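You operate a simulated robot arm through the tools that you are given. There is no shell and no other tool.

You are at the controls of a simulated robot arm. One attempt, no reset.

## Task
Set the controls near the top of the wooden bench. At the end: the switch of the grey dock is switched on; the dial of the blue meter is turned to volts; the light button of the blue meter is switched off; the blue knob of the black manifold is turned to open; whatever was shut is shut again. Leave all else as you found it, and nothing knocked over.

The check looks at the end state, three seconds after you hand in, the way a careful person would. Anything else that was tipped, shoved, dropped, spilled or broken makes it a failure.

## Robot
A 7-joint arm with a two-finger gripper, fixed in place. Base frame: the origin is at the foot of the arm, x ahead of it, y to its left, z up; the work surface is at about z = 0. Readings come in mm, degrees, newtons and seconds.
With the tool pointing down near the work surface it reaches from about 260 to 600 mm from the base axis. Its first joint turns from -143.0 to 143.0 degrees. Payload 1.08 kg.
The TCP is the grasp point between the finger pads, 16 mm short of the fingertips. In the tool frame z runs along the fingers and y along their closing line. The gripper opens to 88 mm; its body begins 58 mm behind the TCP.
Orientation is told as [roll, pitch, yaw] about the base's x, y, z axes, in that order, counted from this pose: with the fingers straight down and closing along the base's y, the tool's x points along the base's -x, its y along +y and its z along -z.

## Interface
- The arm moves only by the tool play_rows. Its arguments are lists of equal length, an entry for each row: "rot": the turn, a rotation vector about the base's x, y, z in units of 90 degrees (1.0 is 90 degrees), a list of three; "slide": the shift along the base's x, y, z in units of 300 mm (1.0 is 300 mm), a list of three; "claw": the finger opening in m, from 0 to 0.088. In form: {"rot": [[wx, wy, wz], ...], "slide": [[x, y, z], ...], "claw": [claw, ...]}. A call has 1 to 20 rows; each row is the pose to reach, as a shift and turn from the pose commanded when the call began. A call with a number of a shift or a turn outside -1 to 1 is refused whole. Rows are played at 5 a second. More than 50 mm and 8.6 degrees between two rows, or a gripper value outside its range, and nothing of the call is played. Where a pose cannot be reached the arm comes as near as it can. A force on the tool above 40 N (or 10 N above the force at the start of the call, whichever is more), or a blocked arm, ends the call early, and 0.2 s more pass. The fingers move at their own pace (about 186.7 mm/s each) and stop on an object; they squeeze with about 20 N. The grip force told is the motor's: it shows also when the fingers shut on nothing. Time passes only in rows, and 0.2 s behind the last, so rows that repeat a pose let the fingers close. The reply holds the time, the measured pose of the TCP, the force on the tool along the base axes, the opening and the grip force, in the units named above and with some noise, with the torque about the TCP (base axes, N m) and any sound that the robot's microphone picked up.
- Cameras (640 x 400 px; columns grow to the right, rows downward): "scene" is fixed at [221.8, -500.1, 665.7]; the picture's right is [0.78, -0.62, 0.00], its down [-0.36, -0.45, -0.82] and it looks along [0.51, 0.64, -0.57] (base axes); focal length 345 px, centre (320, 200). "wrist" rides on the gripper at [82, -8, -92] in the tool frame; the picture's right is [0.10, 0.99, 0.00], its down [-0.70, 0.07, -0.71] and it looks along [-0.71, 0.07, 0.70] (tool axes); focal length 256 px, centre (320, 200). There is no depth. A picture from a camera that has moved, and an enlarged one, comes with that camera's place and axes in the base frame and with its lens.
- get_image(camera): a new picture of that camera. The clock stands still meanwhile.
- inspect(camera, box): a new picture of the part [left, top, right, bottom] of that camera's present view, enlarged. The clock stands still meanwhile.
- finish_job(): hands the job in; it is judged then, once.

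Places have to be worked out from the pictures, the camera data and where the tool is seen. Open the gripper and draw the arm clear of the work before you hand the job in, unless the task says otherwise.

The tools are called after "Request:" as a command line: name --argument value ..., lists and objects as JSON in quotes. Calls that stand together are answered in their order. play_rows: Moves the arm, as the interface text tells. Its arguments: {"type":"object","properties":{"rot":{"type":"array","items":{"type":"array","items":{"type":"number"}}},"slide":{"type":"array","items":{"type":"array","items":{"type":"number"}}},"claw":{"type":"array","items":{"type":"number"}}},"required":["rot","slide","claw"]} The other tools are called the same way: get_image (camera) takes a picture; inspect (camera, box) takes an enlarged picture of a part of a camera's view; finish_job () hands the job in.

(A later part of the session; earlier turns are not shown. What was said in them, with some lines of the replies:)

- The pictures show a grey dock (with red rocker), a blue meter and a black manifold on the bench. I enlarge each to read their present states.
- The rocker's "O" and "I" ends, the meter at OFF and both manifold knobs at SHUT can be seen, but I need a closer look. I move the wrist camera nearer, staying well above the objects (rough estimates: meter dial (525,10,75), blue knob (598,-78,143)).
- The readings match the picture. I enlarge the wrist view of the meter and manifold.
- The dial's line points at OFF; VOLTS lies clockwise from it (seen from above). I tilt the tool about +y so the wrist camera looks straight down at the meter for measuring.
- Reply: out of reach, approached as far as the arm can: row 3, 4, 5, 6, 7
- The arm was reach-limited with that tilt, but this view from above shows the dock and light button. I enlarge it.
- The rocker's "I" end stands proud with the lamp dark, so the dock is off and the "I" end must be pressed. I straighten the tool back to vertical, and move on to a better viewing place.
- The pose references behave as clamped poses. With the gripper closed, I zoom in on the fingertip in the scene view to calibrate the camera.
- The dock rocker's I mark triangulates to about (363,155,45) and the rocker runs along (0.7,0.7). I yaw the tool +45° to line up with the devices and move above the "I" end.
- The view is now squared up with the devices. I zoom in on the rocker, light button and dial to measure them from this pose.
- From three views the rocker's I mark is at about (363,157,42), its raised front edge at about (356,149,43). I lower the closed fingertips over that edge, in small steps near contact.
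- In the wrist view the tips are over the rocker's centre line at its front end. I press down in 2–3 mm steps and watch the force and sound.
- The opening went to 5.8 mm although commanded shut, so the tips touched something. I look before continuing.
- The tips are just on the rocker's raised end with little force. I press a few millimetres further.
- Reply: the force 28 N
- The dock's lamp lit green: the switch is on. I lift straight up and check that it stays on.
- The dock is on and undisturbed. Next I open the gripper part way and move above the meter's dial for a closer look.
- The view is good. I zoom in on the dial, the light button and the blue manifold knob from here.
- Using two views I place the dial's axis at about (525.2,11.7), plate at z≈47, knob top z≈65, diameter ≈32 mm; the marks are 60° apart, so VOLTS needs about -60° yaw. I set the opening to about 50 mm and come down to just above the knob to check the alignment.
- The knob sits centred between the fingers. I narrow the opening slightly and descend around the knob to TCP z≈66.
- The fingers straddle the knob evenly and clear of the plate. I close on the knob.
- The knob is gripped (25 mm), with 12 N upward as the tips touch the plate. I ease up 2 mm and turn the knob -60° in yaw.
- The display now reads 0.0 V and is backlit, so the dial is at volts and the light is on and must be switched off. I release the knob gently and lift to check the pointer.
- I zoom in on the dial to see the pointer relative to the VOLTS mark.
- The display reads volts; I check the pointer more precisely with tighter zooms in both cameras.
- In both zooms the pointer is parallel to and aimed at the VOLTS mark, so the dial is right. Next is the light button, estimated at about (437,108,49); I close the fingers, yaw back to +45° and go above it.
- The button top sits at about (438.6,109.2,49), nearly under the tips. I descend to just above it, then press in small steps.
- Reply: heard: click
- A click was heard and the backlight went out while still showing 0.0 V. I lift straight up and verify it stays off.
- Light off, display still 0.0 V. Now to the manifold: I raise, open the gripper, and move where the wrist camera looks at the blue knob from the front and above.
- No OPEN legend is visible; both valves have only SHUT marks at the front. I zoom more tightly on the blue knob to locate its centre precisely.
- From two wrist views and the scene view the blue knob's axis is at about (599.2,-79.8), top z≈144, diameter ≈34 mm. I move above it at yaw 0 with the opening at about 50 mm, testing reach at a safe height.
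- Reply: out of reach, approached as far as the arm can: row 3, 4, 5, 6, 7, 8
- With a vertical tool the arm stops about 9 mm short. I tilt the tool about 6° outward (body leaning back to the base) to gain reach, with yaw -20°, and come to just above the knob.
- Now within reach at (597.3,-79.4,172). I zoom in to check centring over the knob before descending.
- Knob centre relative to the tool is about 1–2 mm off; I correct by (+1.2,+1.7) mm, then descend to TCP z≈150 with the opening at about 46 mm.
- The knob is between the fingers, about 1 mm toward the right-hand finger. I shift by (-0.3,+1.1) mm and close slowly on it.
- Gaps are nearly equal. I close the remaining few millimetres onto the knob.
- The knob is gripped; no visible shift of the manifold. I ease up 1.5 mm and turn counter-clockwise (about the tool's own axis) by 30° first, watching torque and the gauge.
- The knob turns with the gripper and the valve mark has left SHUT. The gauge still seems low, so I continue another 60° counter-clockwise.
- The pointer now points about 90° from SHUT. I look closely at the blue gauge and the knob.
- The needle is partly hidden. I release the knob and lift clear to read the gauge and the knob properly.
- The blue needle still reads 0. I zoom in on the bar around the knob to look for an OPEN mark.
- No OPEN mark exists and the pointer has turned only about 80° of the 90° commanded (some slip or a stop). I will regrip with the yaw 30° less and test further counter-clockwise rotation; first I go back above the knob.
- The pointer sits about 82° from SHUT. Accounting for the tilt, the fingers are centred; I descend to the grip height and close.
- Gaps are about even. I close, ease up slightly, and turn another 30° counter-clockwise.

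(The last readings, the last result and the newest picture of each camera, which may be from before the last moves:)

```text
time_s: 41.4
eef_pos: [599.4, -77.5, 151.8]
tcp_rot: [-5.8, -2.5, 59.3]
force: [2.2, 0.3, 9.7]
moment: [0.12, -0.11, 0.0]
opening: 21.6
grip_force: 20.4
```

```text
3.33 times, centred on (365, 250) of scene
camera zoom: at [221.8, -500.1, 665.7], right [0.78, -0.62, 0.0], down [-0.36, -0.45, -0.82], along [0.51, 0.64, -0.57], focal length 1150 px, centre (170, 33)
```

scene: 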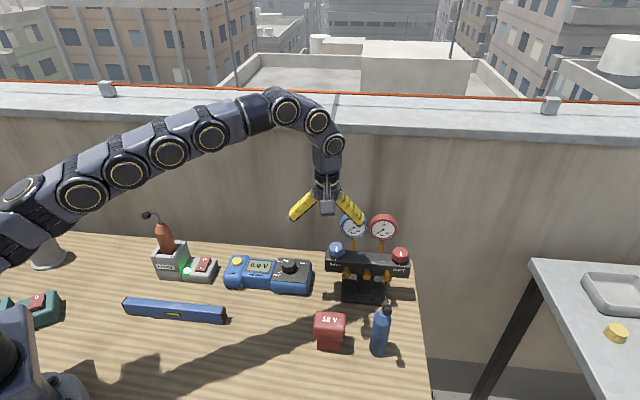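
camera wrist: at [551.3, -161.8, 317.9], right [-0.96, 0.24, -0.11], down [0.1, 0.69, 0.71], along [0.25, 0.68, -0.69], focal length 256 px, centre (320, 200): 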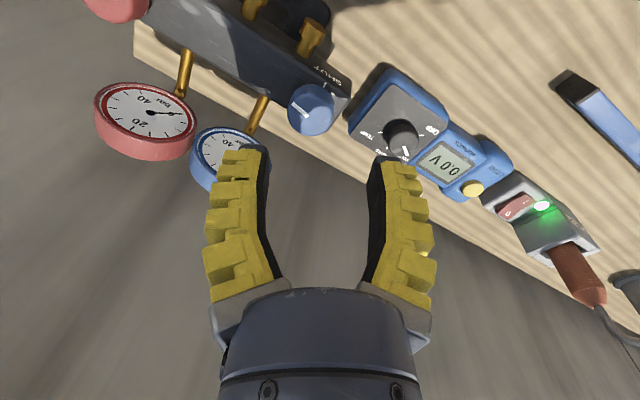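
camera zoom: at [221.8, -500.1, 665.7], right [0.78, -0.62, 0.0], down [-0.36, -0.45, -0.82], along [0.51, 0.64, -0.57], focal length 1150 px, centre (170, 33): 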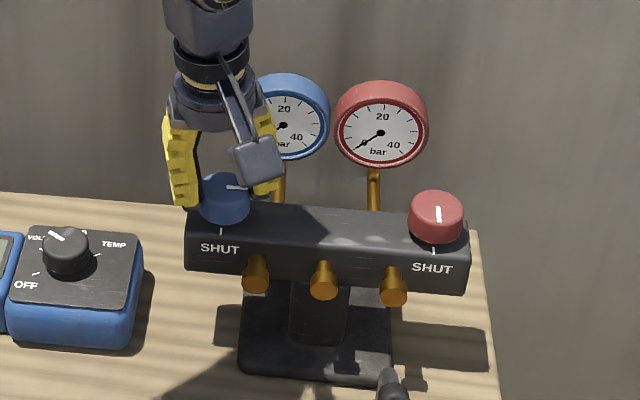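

The knob is still turning (no hard stop felt). I continue another 30°.

Request:
play_rows --rot '[[-0.0073, 0.001, 0.07], [-0.0146, 0.002, 0.14], [-0.0219, 0.003, 0.21], [-0.0293, 0.0039, 0.28], [-0.0349, 0.0047, 0.333]]' --slide '[[0, 0, 0], [0, 0, 0], [0, 0, 0], [0, 0, 0], [0, 0, 0]]' --claw '[0.02, 0.02, 0.02, 0.02, 0.02]'

Request:
inspect --camera "wrist" --box '[230, 80, 410, 220]'

Request:
inspect --camera "scene" --box '[305, 190, 425, 310]'

```text
time_s: 42.6
eef_pos: [597.9, -77.6, 151.1]
tcp_rot: [-6.1, 0.7, 89.2]
force: [3.3, 2.1, 11.1]
moment: [0.32, -0.13, 0.04]
opening: 21.6
grip_force: 20.2
```

```text
2.86 times, centred on (320, 150) of wrist
camera zoom: at [595.8, -157.9, 246.2], right [-0.99, -0.09, -0.1], down [-0.14, 0.71, 0.69], along [0.01, 0.7, -0.72], focal length 731 px, centre (320, 343)
```

zoom: 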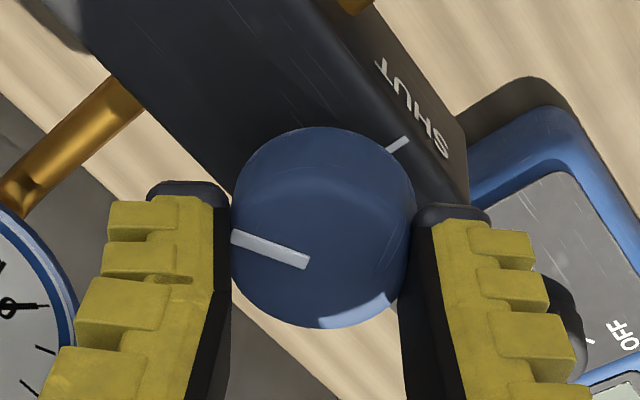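

```text
3.33 times, centred on (365, 250) of scene
camera zoom: at [221.8, -500.1, 665.7], right [0.78, -0.62, 0.0], down [-0.36, -0.45, -0.82], along [0.51, 0.64, -0.57], focal length 1150 px, centre (170, 33)
```

zoom: 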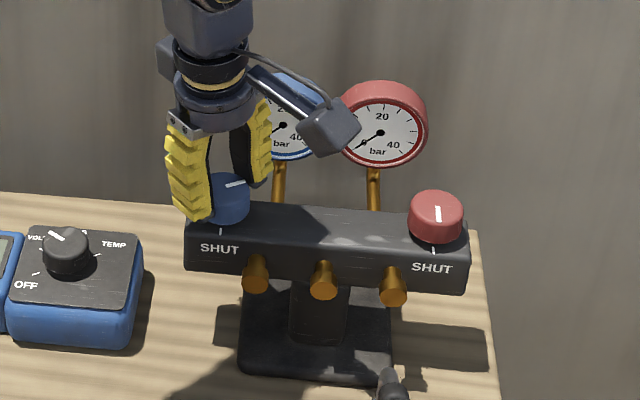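

The knob keeps turning freely (about 115° now), needle still at 0, no stop. I release, lift, wind the wrist back about 85°, and get ready to regrip and turn further.

Request:
play_rows --rot '[[0, 0, 0], [0, 0, 0], [0, 0, 0], [0, 0, 0], [0, 0, 0], [0.00899, -0.00121, -0.0859], [0.01798, -0.00242, -0.1718], [0.02697, -0.00363, -0.2577], [0.03596, -0.00484, -0.3436], [0.04495, -0.00605, -0.4295], [0.05394, -0.00726, -0.5154], [0.06293, -0.00847, -0.6013], [0.07192, -0.00968, -0.6872], [0.08091, -0.01089, -0.7731], [0.0899, -0.0121, -0.859], [0.0989, -0.0133, -0.945], [0.0989, -0.0133, -0.945]]' --slide '[[0, 0, 0], [0, 0, 0], [0, 0, 0], [0, 0, 0.04], [0, 0, 0.1], [0, 0, 0.1], [0, 0, 0.1], [0, 0, 0.1], [0, 0, 0.1], [0, 0, 0.1], [0, 0, 0.1], [0, 0, 0.1], [0, 0, 0.1], [0, 0, 0.1], [0, 0, 0.1], [0, 0, 0.1], [0, 0, 0.1]]' --claw '[0.03, 0.044, 0.044, 0.044, 0.044, 0.044, 0.044, 0.044, 0.044, 0.044, 0.044, 0.044, 0.044, 0.044, 0.044, 0.044, 0.044]'

Request:
get_image --camera "wrist"

Request:
inspect --camera "scene" --box '[305, 190, 425, 310]'

```text
time_s: 46.2
eef_pos: [598.8, -76.7, 181.5]
tcp_rot: [-1.2, -6.0, 3.7]
force: [0.4, -0.4, 0.0]
moment: [0.03, -0.01, 0.03]
opening: 48.8
grip_force: 3.0
```

```text
taken
camera wrist: at [507.8, -89.2, 264.8], right [-0.16, 0.99, -0.03], down [0.62, 0.13, 0.78], along [0.77, 0.11, -0.63], focal length 256 px, centre (320, 200)
```

wrist: 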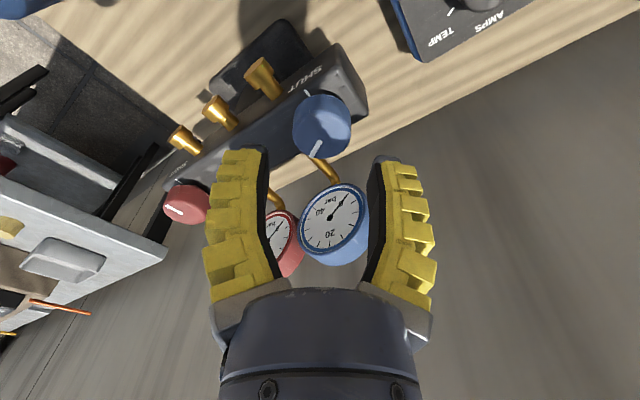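

```text
3.33 times, centred on (365, 250) of scene
camera zoom: at [221.8, -500.1, 665.7], right [0.78, -0.62, 0.0], down [-0.36, -0.45, -0.82], along [0.51, 0.64, -0.57], focal length 1150 px, centre (170, 33)
```

zoom: 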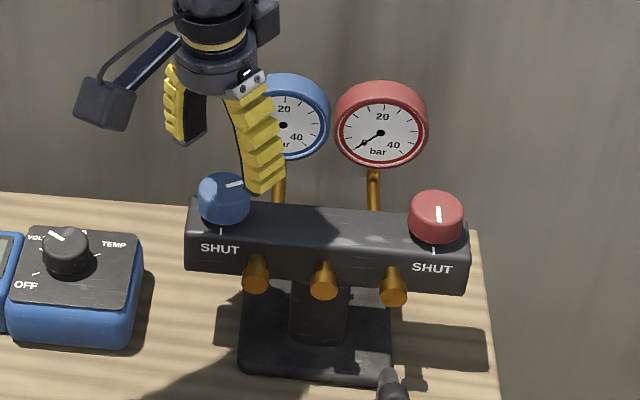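

I zoom in on the blue gauge and knob from here.

Request:
inspect --camera "wrist" --box '[265, 80, 385, 270]'

```text
2.11 times, centred on (325, 175) of wrist
camera zoom: at [507.8, -89.2, 264.8], right [-0.16, 0.99, -0.03], down [0.62, 0.13, 0.78], along [0.77, 0.11, -0.63], focal length 539 px, centre (310, 253)
```

zoom: 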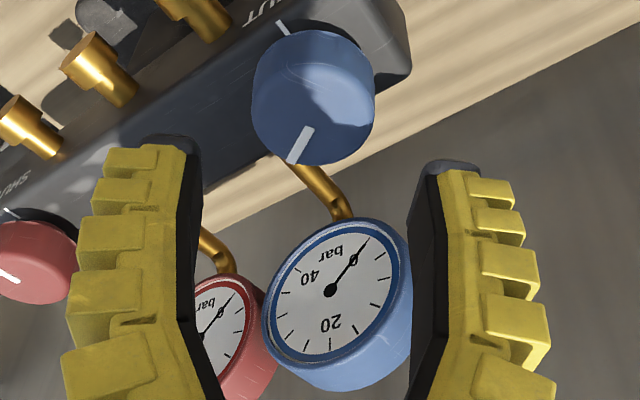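

The needle is still at 0 with the knob about 125° round. I regrip here and turn a further 85° counter-clockwise, looking for the gauge to respond or a stop.

Request:
play_rows --rot '[[0, 0, 0], [0, 0, 0], [0, 0, 0], [0, 0, 0], [0, 0, 0], [0, 0, 0], [0, 0, 0], [-0.0073, 0.001, 0.07], [-0.0146, 0.002, 0.14], [-0.0219, 0.003, 0.21], [-0.0293, 0.0039, 0.28], [-0.0366, 0.0049, 0.35], [-0.0439, 0.0059, 0.42], [-0.0513, 0.0069, 0.49]]' --slide '[[0, 0, -0.05], [0, 0, -0.085], [0, 0, -0.104], [0, 0, -0.104], [0, 0, -0.104], [0, 0, -0.104], [0, 0, -0.1], [0, 0, -0.1], [0, 0, -0.1], [0, 0, -0.1], [0, 0, -0.1], [0, 0, -0.1], [0, 0, -0.1], [0, 0, -0.1]]' --claw '[0.044, 0.044, 0.044, 0.034, 0.026, 0.02, 0.02, 0.02, 0.02, 0.02, 0.02, 0.02, 0.02, 0.02]'

Request:
get_image --camera "wrist"

Request:
inspect --camera "scene" --box '[305, 190, 425, 310]'

```text
time_s: 49.2
eef_pos: [599.8, -77.5, 152.0]
tcp_rot: [-5.2, -3.4, 48.2]
force: [4.0, -0.5, 4.3]
moment: [0.27, -0.18, 0.01]
opening: 21.4
grip_force: 19.8
```

```text
taken
camera wrist: at [540.6, -142.4, 239.4], right [-0.8, 0.59, -0.09], down [0.34, 0.58, 0.74], along [0.49, 0.56, -0.66], focal length 256 px, centre (320, 200)
```

wrist: 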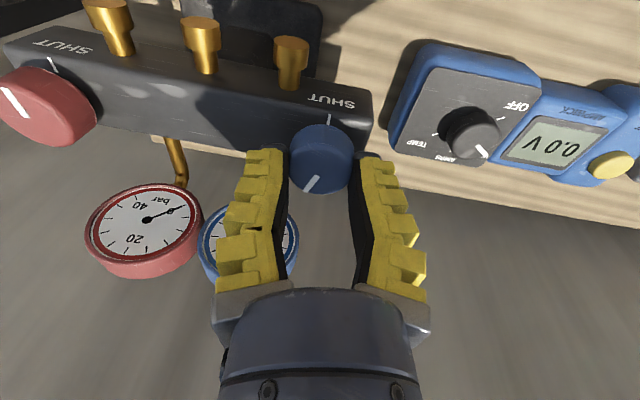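

```text
3.33 times, centred on (365, 250) of scene
camera zoom: at [221.8, -500.1, 665.7], right [0.78, -0.62, 0.0], down [-0.36, -0.45, -0.82], along [0.51, 0.64, -0.57], focal length 1150 px, centre (170, 33)
```

zoom: 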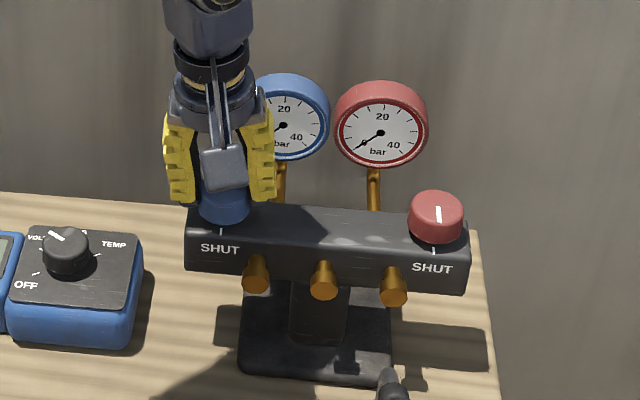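

The pointer seems to have lagged the gripper. I zoom in to measure how far the knob turned.

Request:
inspect --camera "wrist" --box '[260, 90, 380, 210]'

Request:
inspect --camera "wrist" --box '[80, 130, 310, 290]'

```text
3.33 times, centred on (320, 150) of wrist
camera zoom: at [540.6, -142.4, 239.4], right [-0.8, 0.59, -0.09], down [0.34, 0.58, 0.74], along [0.49, 0.56, -0.66], focal length 853 px, centre (320, 367)
```

zoom: 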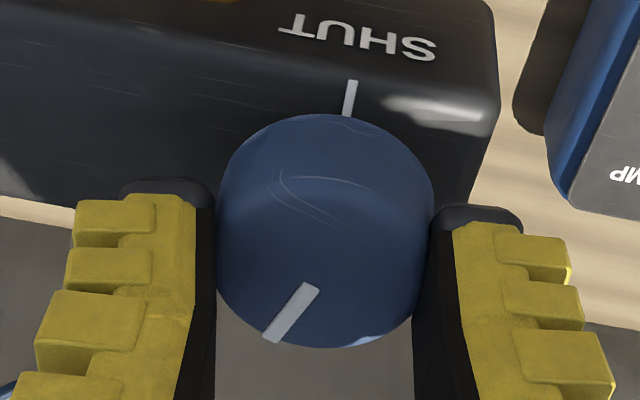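

```text
2.50 times, centred on (195, 210) of wrist
camera zoom: at [540.6, -142.4, 239.4], right [-0.8, 0.59, -0.09], down [0.34, 0.58, 0.74], along [0.49, 0.56, -0.66], focal length 640 px, centre (632, 175)
```

zoom: 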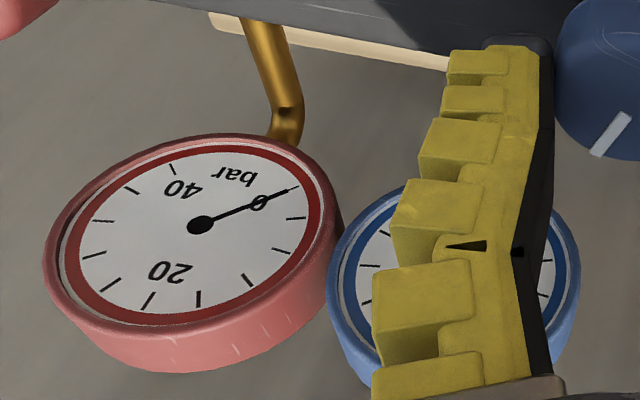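

The knob has turned to about 159° with a little slip and no stop yet. I keep turning another 40°.

Request:
play_rows --rot '[[-0.0073, 0.001, 0.07], [-0.0146, 0.002, 0.14], [-0.0219, 0.003, 0.21], [-0.0293, 0.0039, 0.28], [-0.0366, 0.0049, 0.35], [-0.0439, 0.0059, 0.42], [-0.0471, 0.0063, 0.45]]' --slide '[[0, 0, 0], [0, 0, 0], [0, 0, 0], [0, 0, 0], [0, 0, 0], [0, 0, 0], [0, 0, 0]]' --claw '[0.018, 0.018, 0.018, 0.018, 0.018, 0.018, 0.018]'

Request:
get_image --camera "wrist"

Request:
inspect --camera "wrist" --box '[260, 90, 380, 210]'

Request:
inspect --camera "scene" --box '[305, 190, 425, 310]'

```text
time_s: 50.8
eef_pos: [598.4, -76.8, 151.2]
tcp_rot: [-6.1, 0.6, 88.7]
force: [1.8, 1.4, 7.9]
moment: [-0.07, -0.02, 0.0]
opening: 20.2
grip_force: 20.8
```

```text
taken
camera wrist: at [595.3, -157.9, 245.5], right [-0.99, -0.08, -0.1], down [-0.13, 0.71, 0.69], along [0.02, 0.7, -0.72], focal length 256 px, centre (320, 200)
```

wrist: 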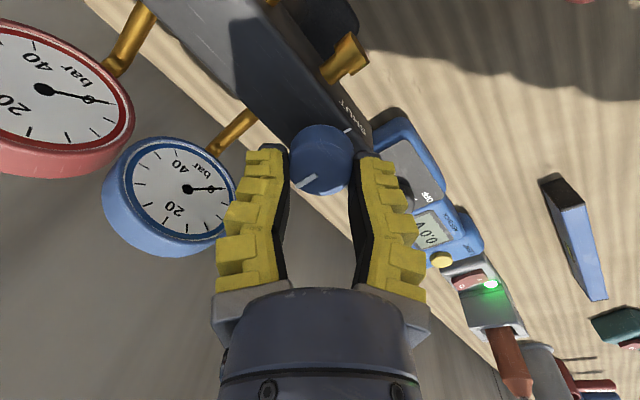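

```text
3.33 times, centred on (320, 150) of wrist
camera zoom: at [595.3, -157.9, 245.5], right [-0.99, -0.08, -0.1], down [-0.13, 0.71, 0.69], along [0.02, 0.7, -0.72], focal length 853 px, centre (320, 367)
```

zoom: 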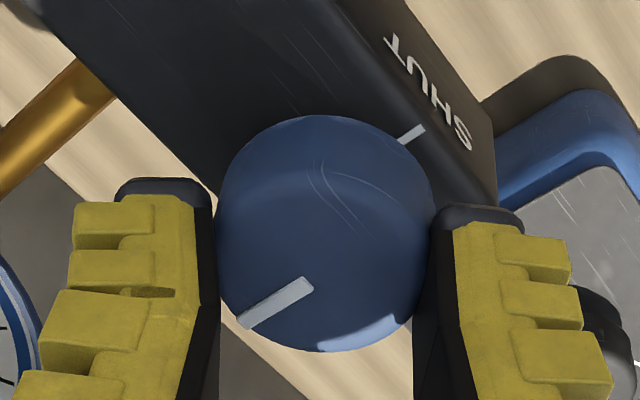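

```text
3.33 times, centred on (365, 250) of scene
camera zoom: at [221.8, -500.1, 665.7], right [0.78, -0.62, 0.0], down [-0.36, -0.45, -0.82], along [0.51, 0.64, -0.57], focal length 1150 px, centre (170, 33)
```

zoom: 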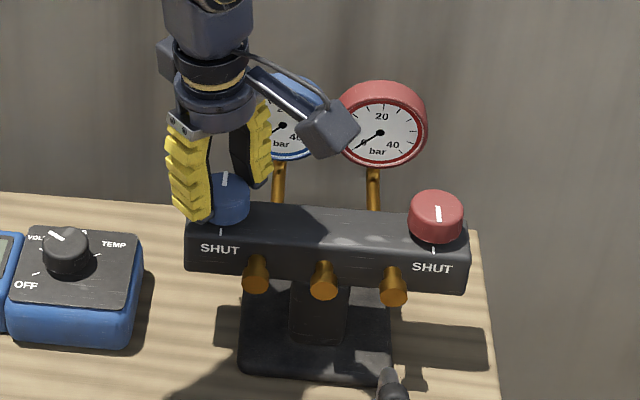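

The pointer is now opposite SHUT (about 179°) and this time it lagged by half, perhaps a stop. I check the blue gauge.

Request:
inspect --camera "wrist" --box '[90, 120, 260, 260]'

Request:
inspect --camera "scene" --box '[325, 200, 385, 250]'

```text
2.86 times, centred on (175, 190) of wrist
camera zoom: at [595.3, -157.9, 245.5], right [-0.99, -0.08, -0.1], down [-0.13, 0.71, 0.69], along [0.02, 0.7, -0.72], focal length 731 px, centre (734, 229)
```

zoom: 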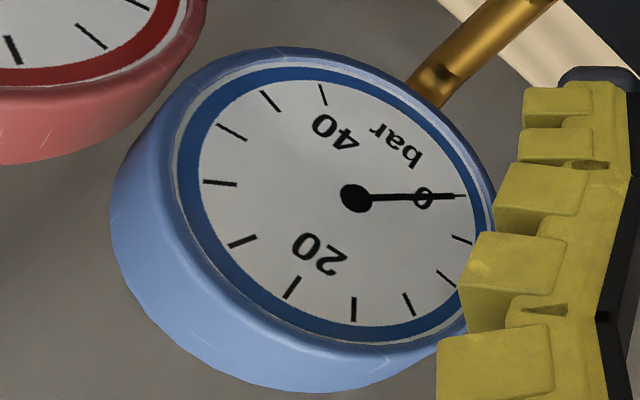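

```text
8.00 times, centred on (355, 225) of scene
camera zoom: at [221.8, -500.1, 665.7], right [0.78, -0.62, 0.0], down [-0.36, -0.45, -0.82], along [0.51, 0.64, -0.57], focal length 2761 px, centre (40, 0)
```

zoom: 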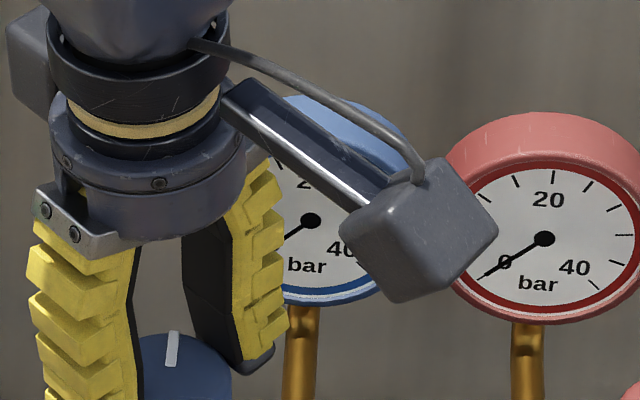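

The needle stays at 0, so it may simply have no supply. I turn 25° more with the present grip to see whether the pointer is against a stop.

Request:
play_rows --rot '[[-0.0073, 0.001, 0.07], [-0.0146, 0.002, 0.14], [-0.0219, 0.003, 0.21], [-0.0293, 0.0039, 0.28]]' --slide '[[0, 0, 0], [0, 0, 0], [0, 0, 0], [0, 0, 0]]' --claw '[0.018, 0.018, 0.018, 0.018]'

Request:
inspect --camera "wrist" --box '[260, 90, 380, 210]'

Request:
inspect --camera "scene" --box '[305, 190, 425, 310]'

```text
time_s: 51.8
eef_pos: [599.2, -76.7, 150.6]
tcp_rot: [-5.1, 3.2, 114.0]
force: [1.0, 0.0, 1.7]
moment: [-0.02, -0.01, -0.08]
opening: 20.8
grip_force: 19.9
```

```text
3.33 times, centred on (320, 150) of wrist
camera zoom: at [629.2, -147.3, 248.0], right [-0.86, -0.5, -0.08], down [-0.42, 0.62, 0.66], along [-0.28, 0.6, -0.75], focal length 853 px, centre (320, 367)
```

zoom: 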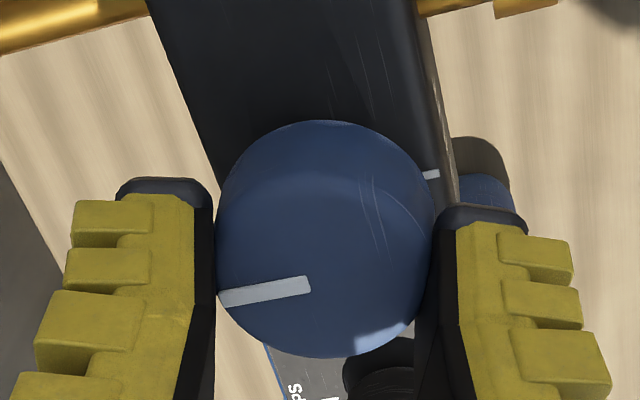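

```text
3.33 times, centred on (365, 250) of scene
camera zoom: at [221.8, -500.1, 665.7], right [0.78, -0.62, 0.0], down [-0.36, -0.45, -0.82], along [0.51, 0.64, -0.57], focal length 1150 px, centre (170, 33)
```

zoom: 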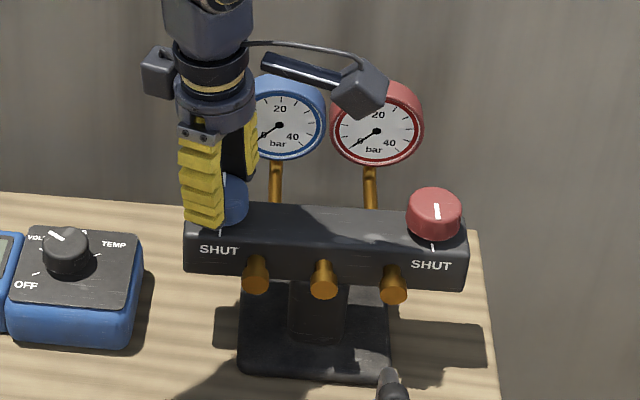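

The pointer did not move this time (still about 179°) and the manifold began to follow slightly, so the knob is at its open stop, opposite SHUT. I release without further turning and lift clear.

Request:
play_rows --rot '[[0, 0, 0], [0, 0, 0], [0, 0, 0], [0, 0, 0], [0, 0, 0], [0, 0, 0], [0, 0, 0]]' --slide '[[0, 0, 0], [0, 0, 0], [0, 0, 0], [0, 0, 0.03], [0, 0, 0.08], [0, 0, 0.16], [0, 0, 0.25]]' --claw '[0.03, 0.044, 0.044, 0.044, 0.044, 0.044, 0.044]'

Request:
inspect --camera "scene" --box '[305, 190, 425, 310]'

Request:
get_image --camera "wrist"

```text
time_s: 53.4
eef_pos: [599.5, -77.5, 226.0]
tcp_rot: [-5.2, 3.1, 113.9]
force: [0.2, 0.5, -0.2]
moment: [-0.03, -0.03, 0.04]
opening: 48.6
grip_force: 3.3
```

```text
3.33 times, centred on (365, 250) of scene
camera zoom: at [221.8, -500.1, 665.7], right [0.78, -0.62, 0.0], down [-0.36, -0.45, -0.82], along [0.51, 0.64, -0.57], focal length 1150 px, centre (170, 33)
```

zoom: 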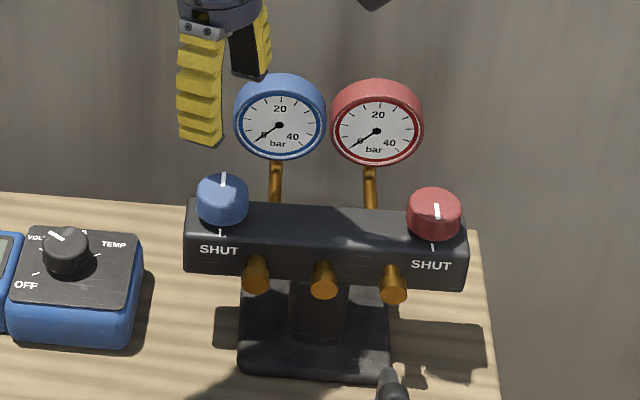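

```text
taken
camera wrist: at [629.9, -147.4, 323.9], right [-0.86, -0.5, -0.08], down [-0.42, 0.62, 0.66], along [-0.28, 0.6, -0.75], focal length 256 px, centre (320, 200)
```

wrist: 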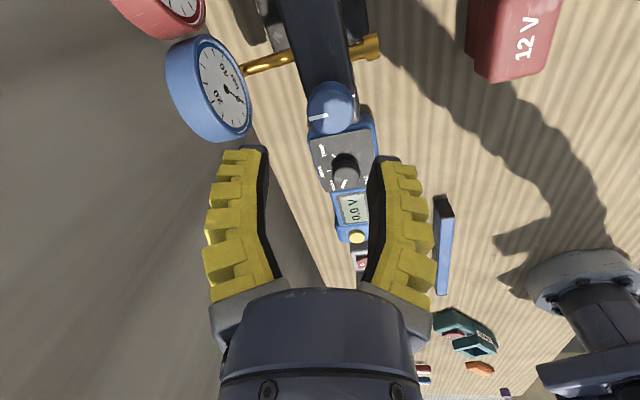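

The knob now points opposite SHUT at its stop; the manifold stands, turned by only about 1°. I raise the arm, and unwind the wrist while drawing back toward the start pose.

Request:
play_rows --rot '[[0, 0, 0], [0, 0, 0], [0, 0, 0], [0.00899, -0.00121, -0.0859], [0.01798, -0.00242, -0.1718], [0.02697, -0.00363, -0.2577], [0.03596, -0.00484, -0.3436], [0.04495, -0.00605, -0.4295], [0.05394, -0.00726, -0.5154], [0.06293, -0.00847, -0.6013], [0.07192, -0.00968, -0.6872], [0.08091, -0.01089, -0.7731], [0.0899, -0.0121, -0.859], [0.0989, -0.0133, -0.945]]' --slide '[[0, 0, 0.1], [-0.05, 0, 0.2], [-0.12, 0.02, 0.3], [-0.19, 0.04, 0.4], [-0.26, 0.06, 0.48], [-0.33, 0.09, 0.53], [-0.4, 0.12, 0.56], [-0.46, 0.15, 0.58], [-0.52, 0.17, 0.59], [-0.57, 0.18, 0.59], [-0.6, 0.185, 0.59], [-0.62, 0.187, 0.59], [-0.63, 0.187, 0.59], [-0.635, 0.187, 0.59]]' --claw '[0.06, 0.088, 0.088, 0.088, 0.088, 0.088, 0.088, 0.088, 0.088, 0.088, 0.088, 0.088, 0.088, 0.088]'

Request:
get_image --camera "scene"

Request:
get_image --camera "wrist"

```text
time_s: 56.4
eef_pos: [409.7, -21.5, 403.3]
tcp_rot: [-3.6, -4.9, 28.5]
force: [0.1, -0.4, 0.0]
moment: [0.03, 0.01, 0.02]
opening: 88.1
grip_force: 0.1
```

```text
taken
```

scene: 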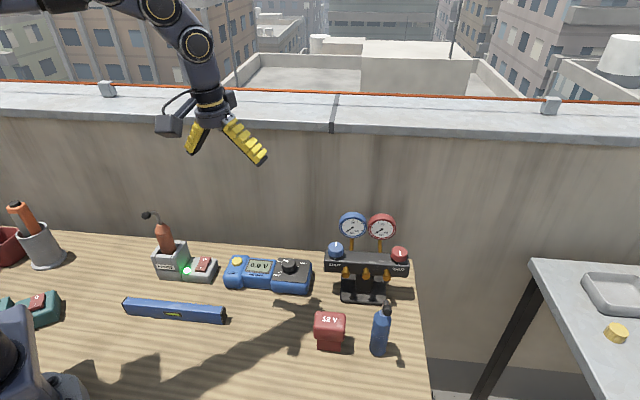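

```text
taken
camera wrist: at [330.3, -66.2, 489.1], right [-0.56, 0.83, -0.07], down [0.51, 0.41, 0.76], along [0.66, 0.39, -0.65], focal length 256 px, centre (320, 200)
```

wrist: 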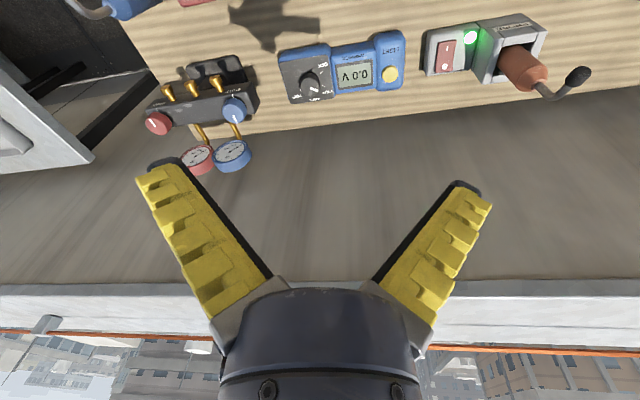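

The arm is back near the start with the gripper open. I do a last close inspection of all three devices.

Request:
inspect --camera "scene" --box '[130, 220, 320, 320]'

Request:
inspect --camera "scene" --box '[315, 200, 425, 310]'

Request:
inspect --camera "wrist" --box '[130, 50, 270, 180]'

Request:
inspect --camera "wrist" --box '[270, 15, 420, 115]'

```text
3.37 times, centred on (225, 270) of scene
camera zoom: at [221.8, -500.1, 665.7], right [0.78, -0.62, 0.0], down [-0.36, -0.45, -0.82], along [0.51, 0.64, -0.57], focal length 1162 px, centre (640, -36)
```

zoom: 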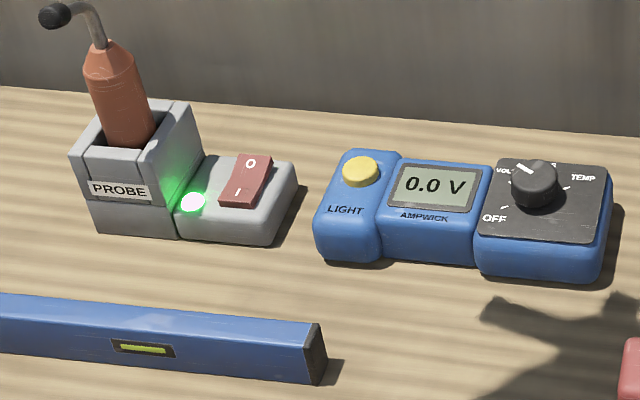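

```text
3.64 times, centred on (370, 255) of scene
camera zoom: at [221.8, -500.1, 665.7], right [0.78, -0.62, 0.0], down [-0.36, -0.45, -0.82], along [0.51, 0.64, -0.57], focal length 1255 px, centre (138, 0)
```

zoom: 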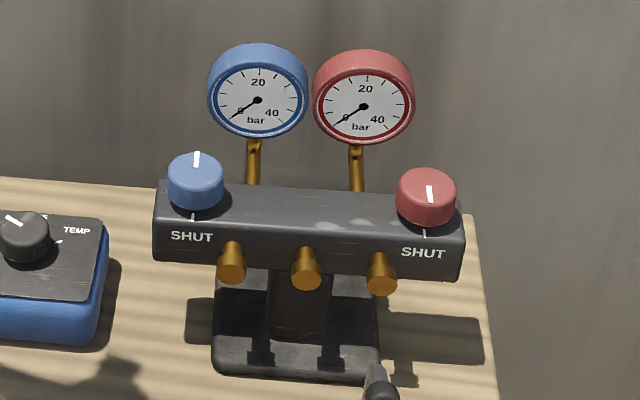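

```text
3.08 times, centred on (200, 115) of wrist
camera zoom: at [330.3, -66.2, 489.1], right [-0.56, 0.83, -0.07], down [0.51, 0.41, 0.76], along [0.66, 0.39, -0.65], focal length 788 px, centre (689, 462)
```

zoom: 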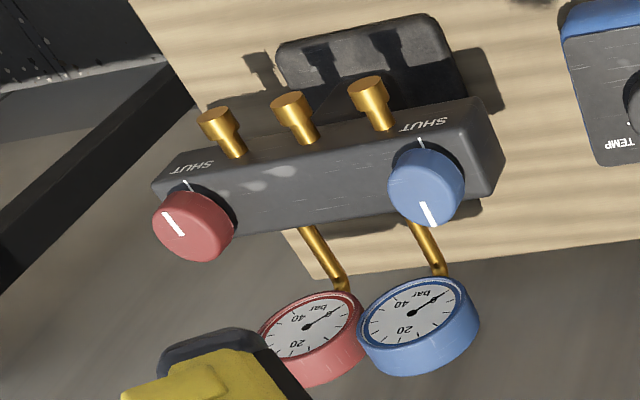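

```text
4.00 times, centred on (345, 65) of wrist
camera zoom: at [330.3, -66.2, 489.1], right [-0.56, 0.83, -0.07], down [0.51, 0.41, 0.76], along [0.66, 0.39, -0.65], focal length 1024 px, centre (220, 740)
```

zoom: 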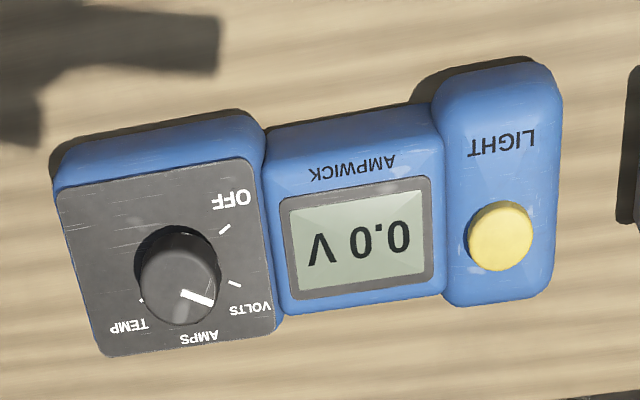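

Everything checks out: the dock lamp is lit with "I" pressed, the dial is on VOLTS reading 0.0 V, the backlight is off, and the blue knob is at its open stop. The red knob is still at SHUT, nothing is knocked over, and the arm is clear with the gripper open. I hand in.

Request:
finish_job

```text
The job is handed in.
```

I set all four controls and handed the job in with the arm clear and the gripper open. The result of the check hasn't come back.

| Control | State when I handed in | How I know |
|---|---|---|
| Grey dock switch | On | "I" end is pressed and the lamp is green |
| Blue meter dial | Volts | Pointer is on the VOLTS mark and the display reads 0.0 V |
| Blue meter light button | Off | The button clicked and the backlight went out |
| Blue manifold knob | Open | Turned counter-clockwise until it stopped, about 180° from SHUT |

- **Open position:** the manifold has no OPEN mark, so I took the end stop as open. The blue gauge still reads 0, so it doesn't confirm this.
- **Small shifts:** turning the dial slid the meter about 2–3 mm. Turning the knob moved the manifold about 2 mm and rotated it about 1°.
- **Everything else:** I left the red knob at SHUT, nothing was knocked over, and I didn't have to open anything that was shut.
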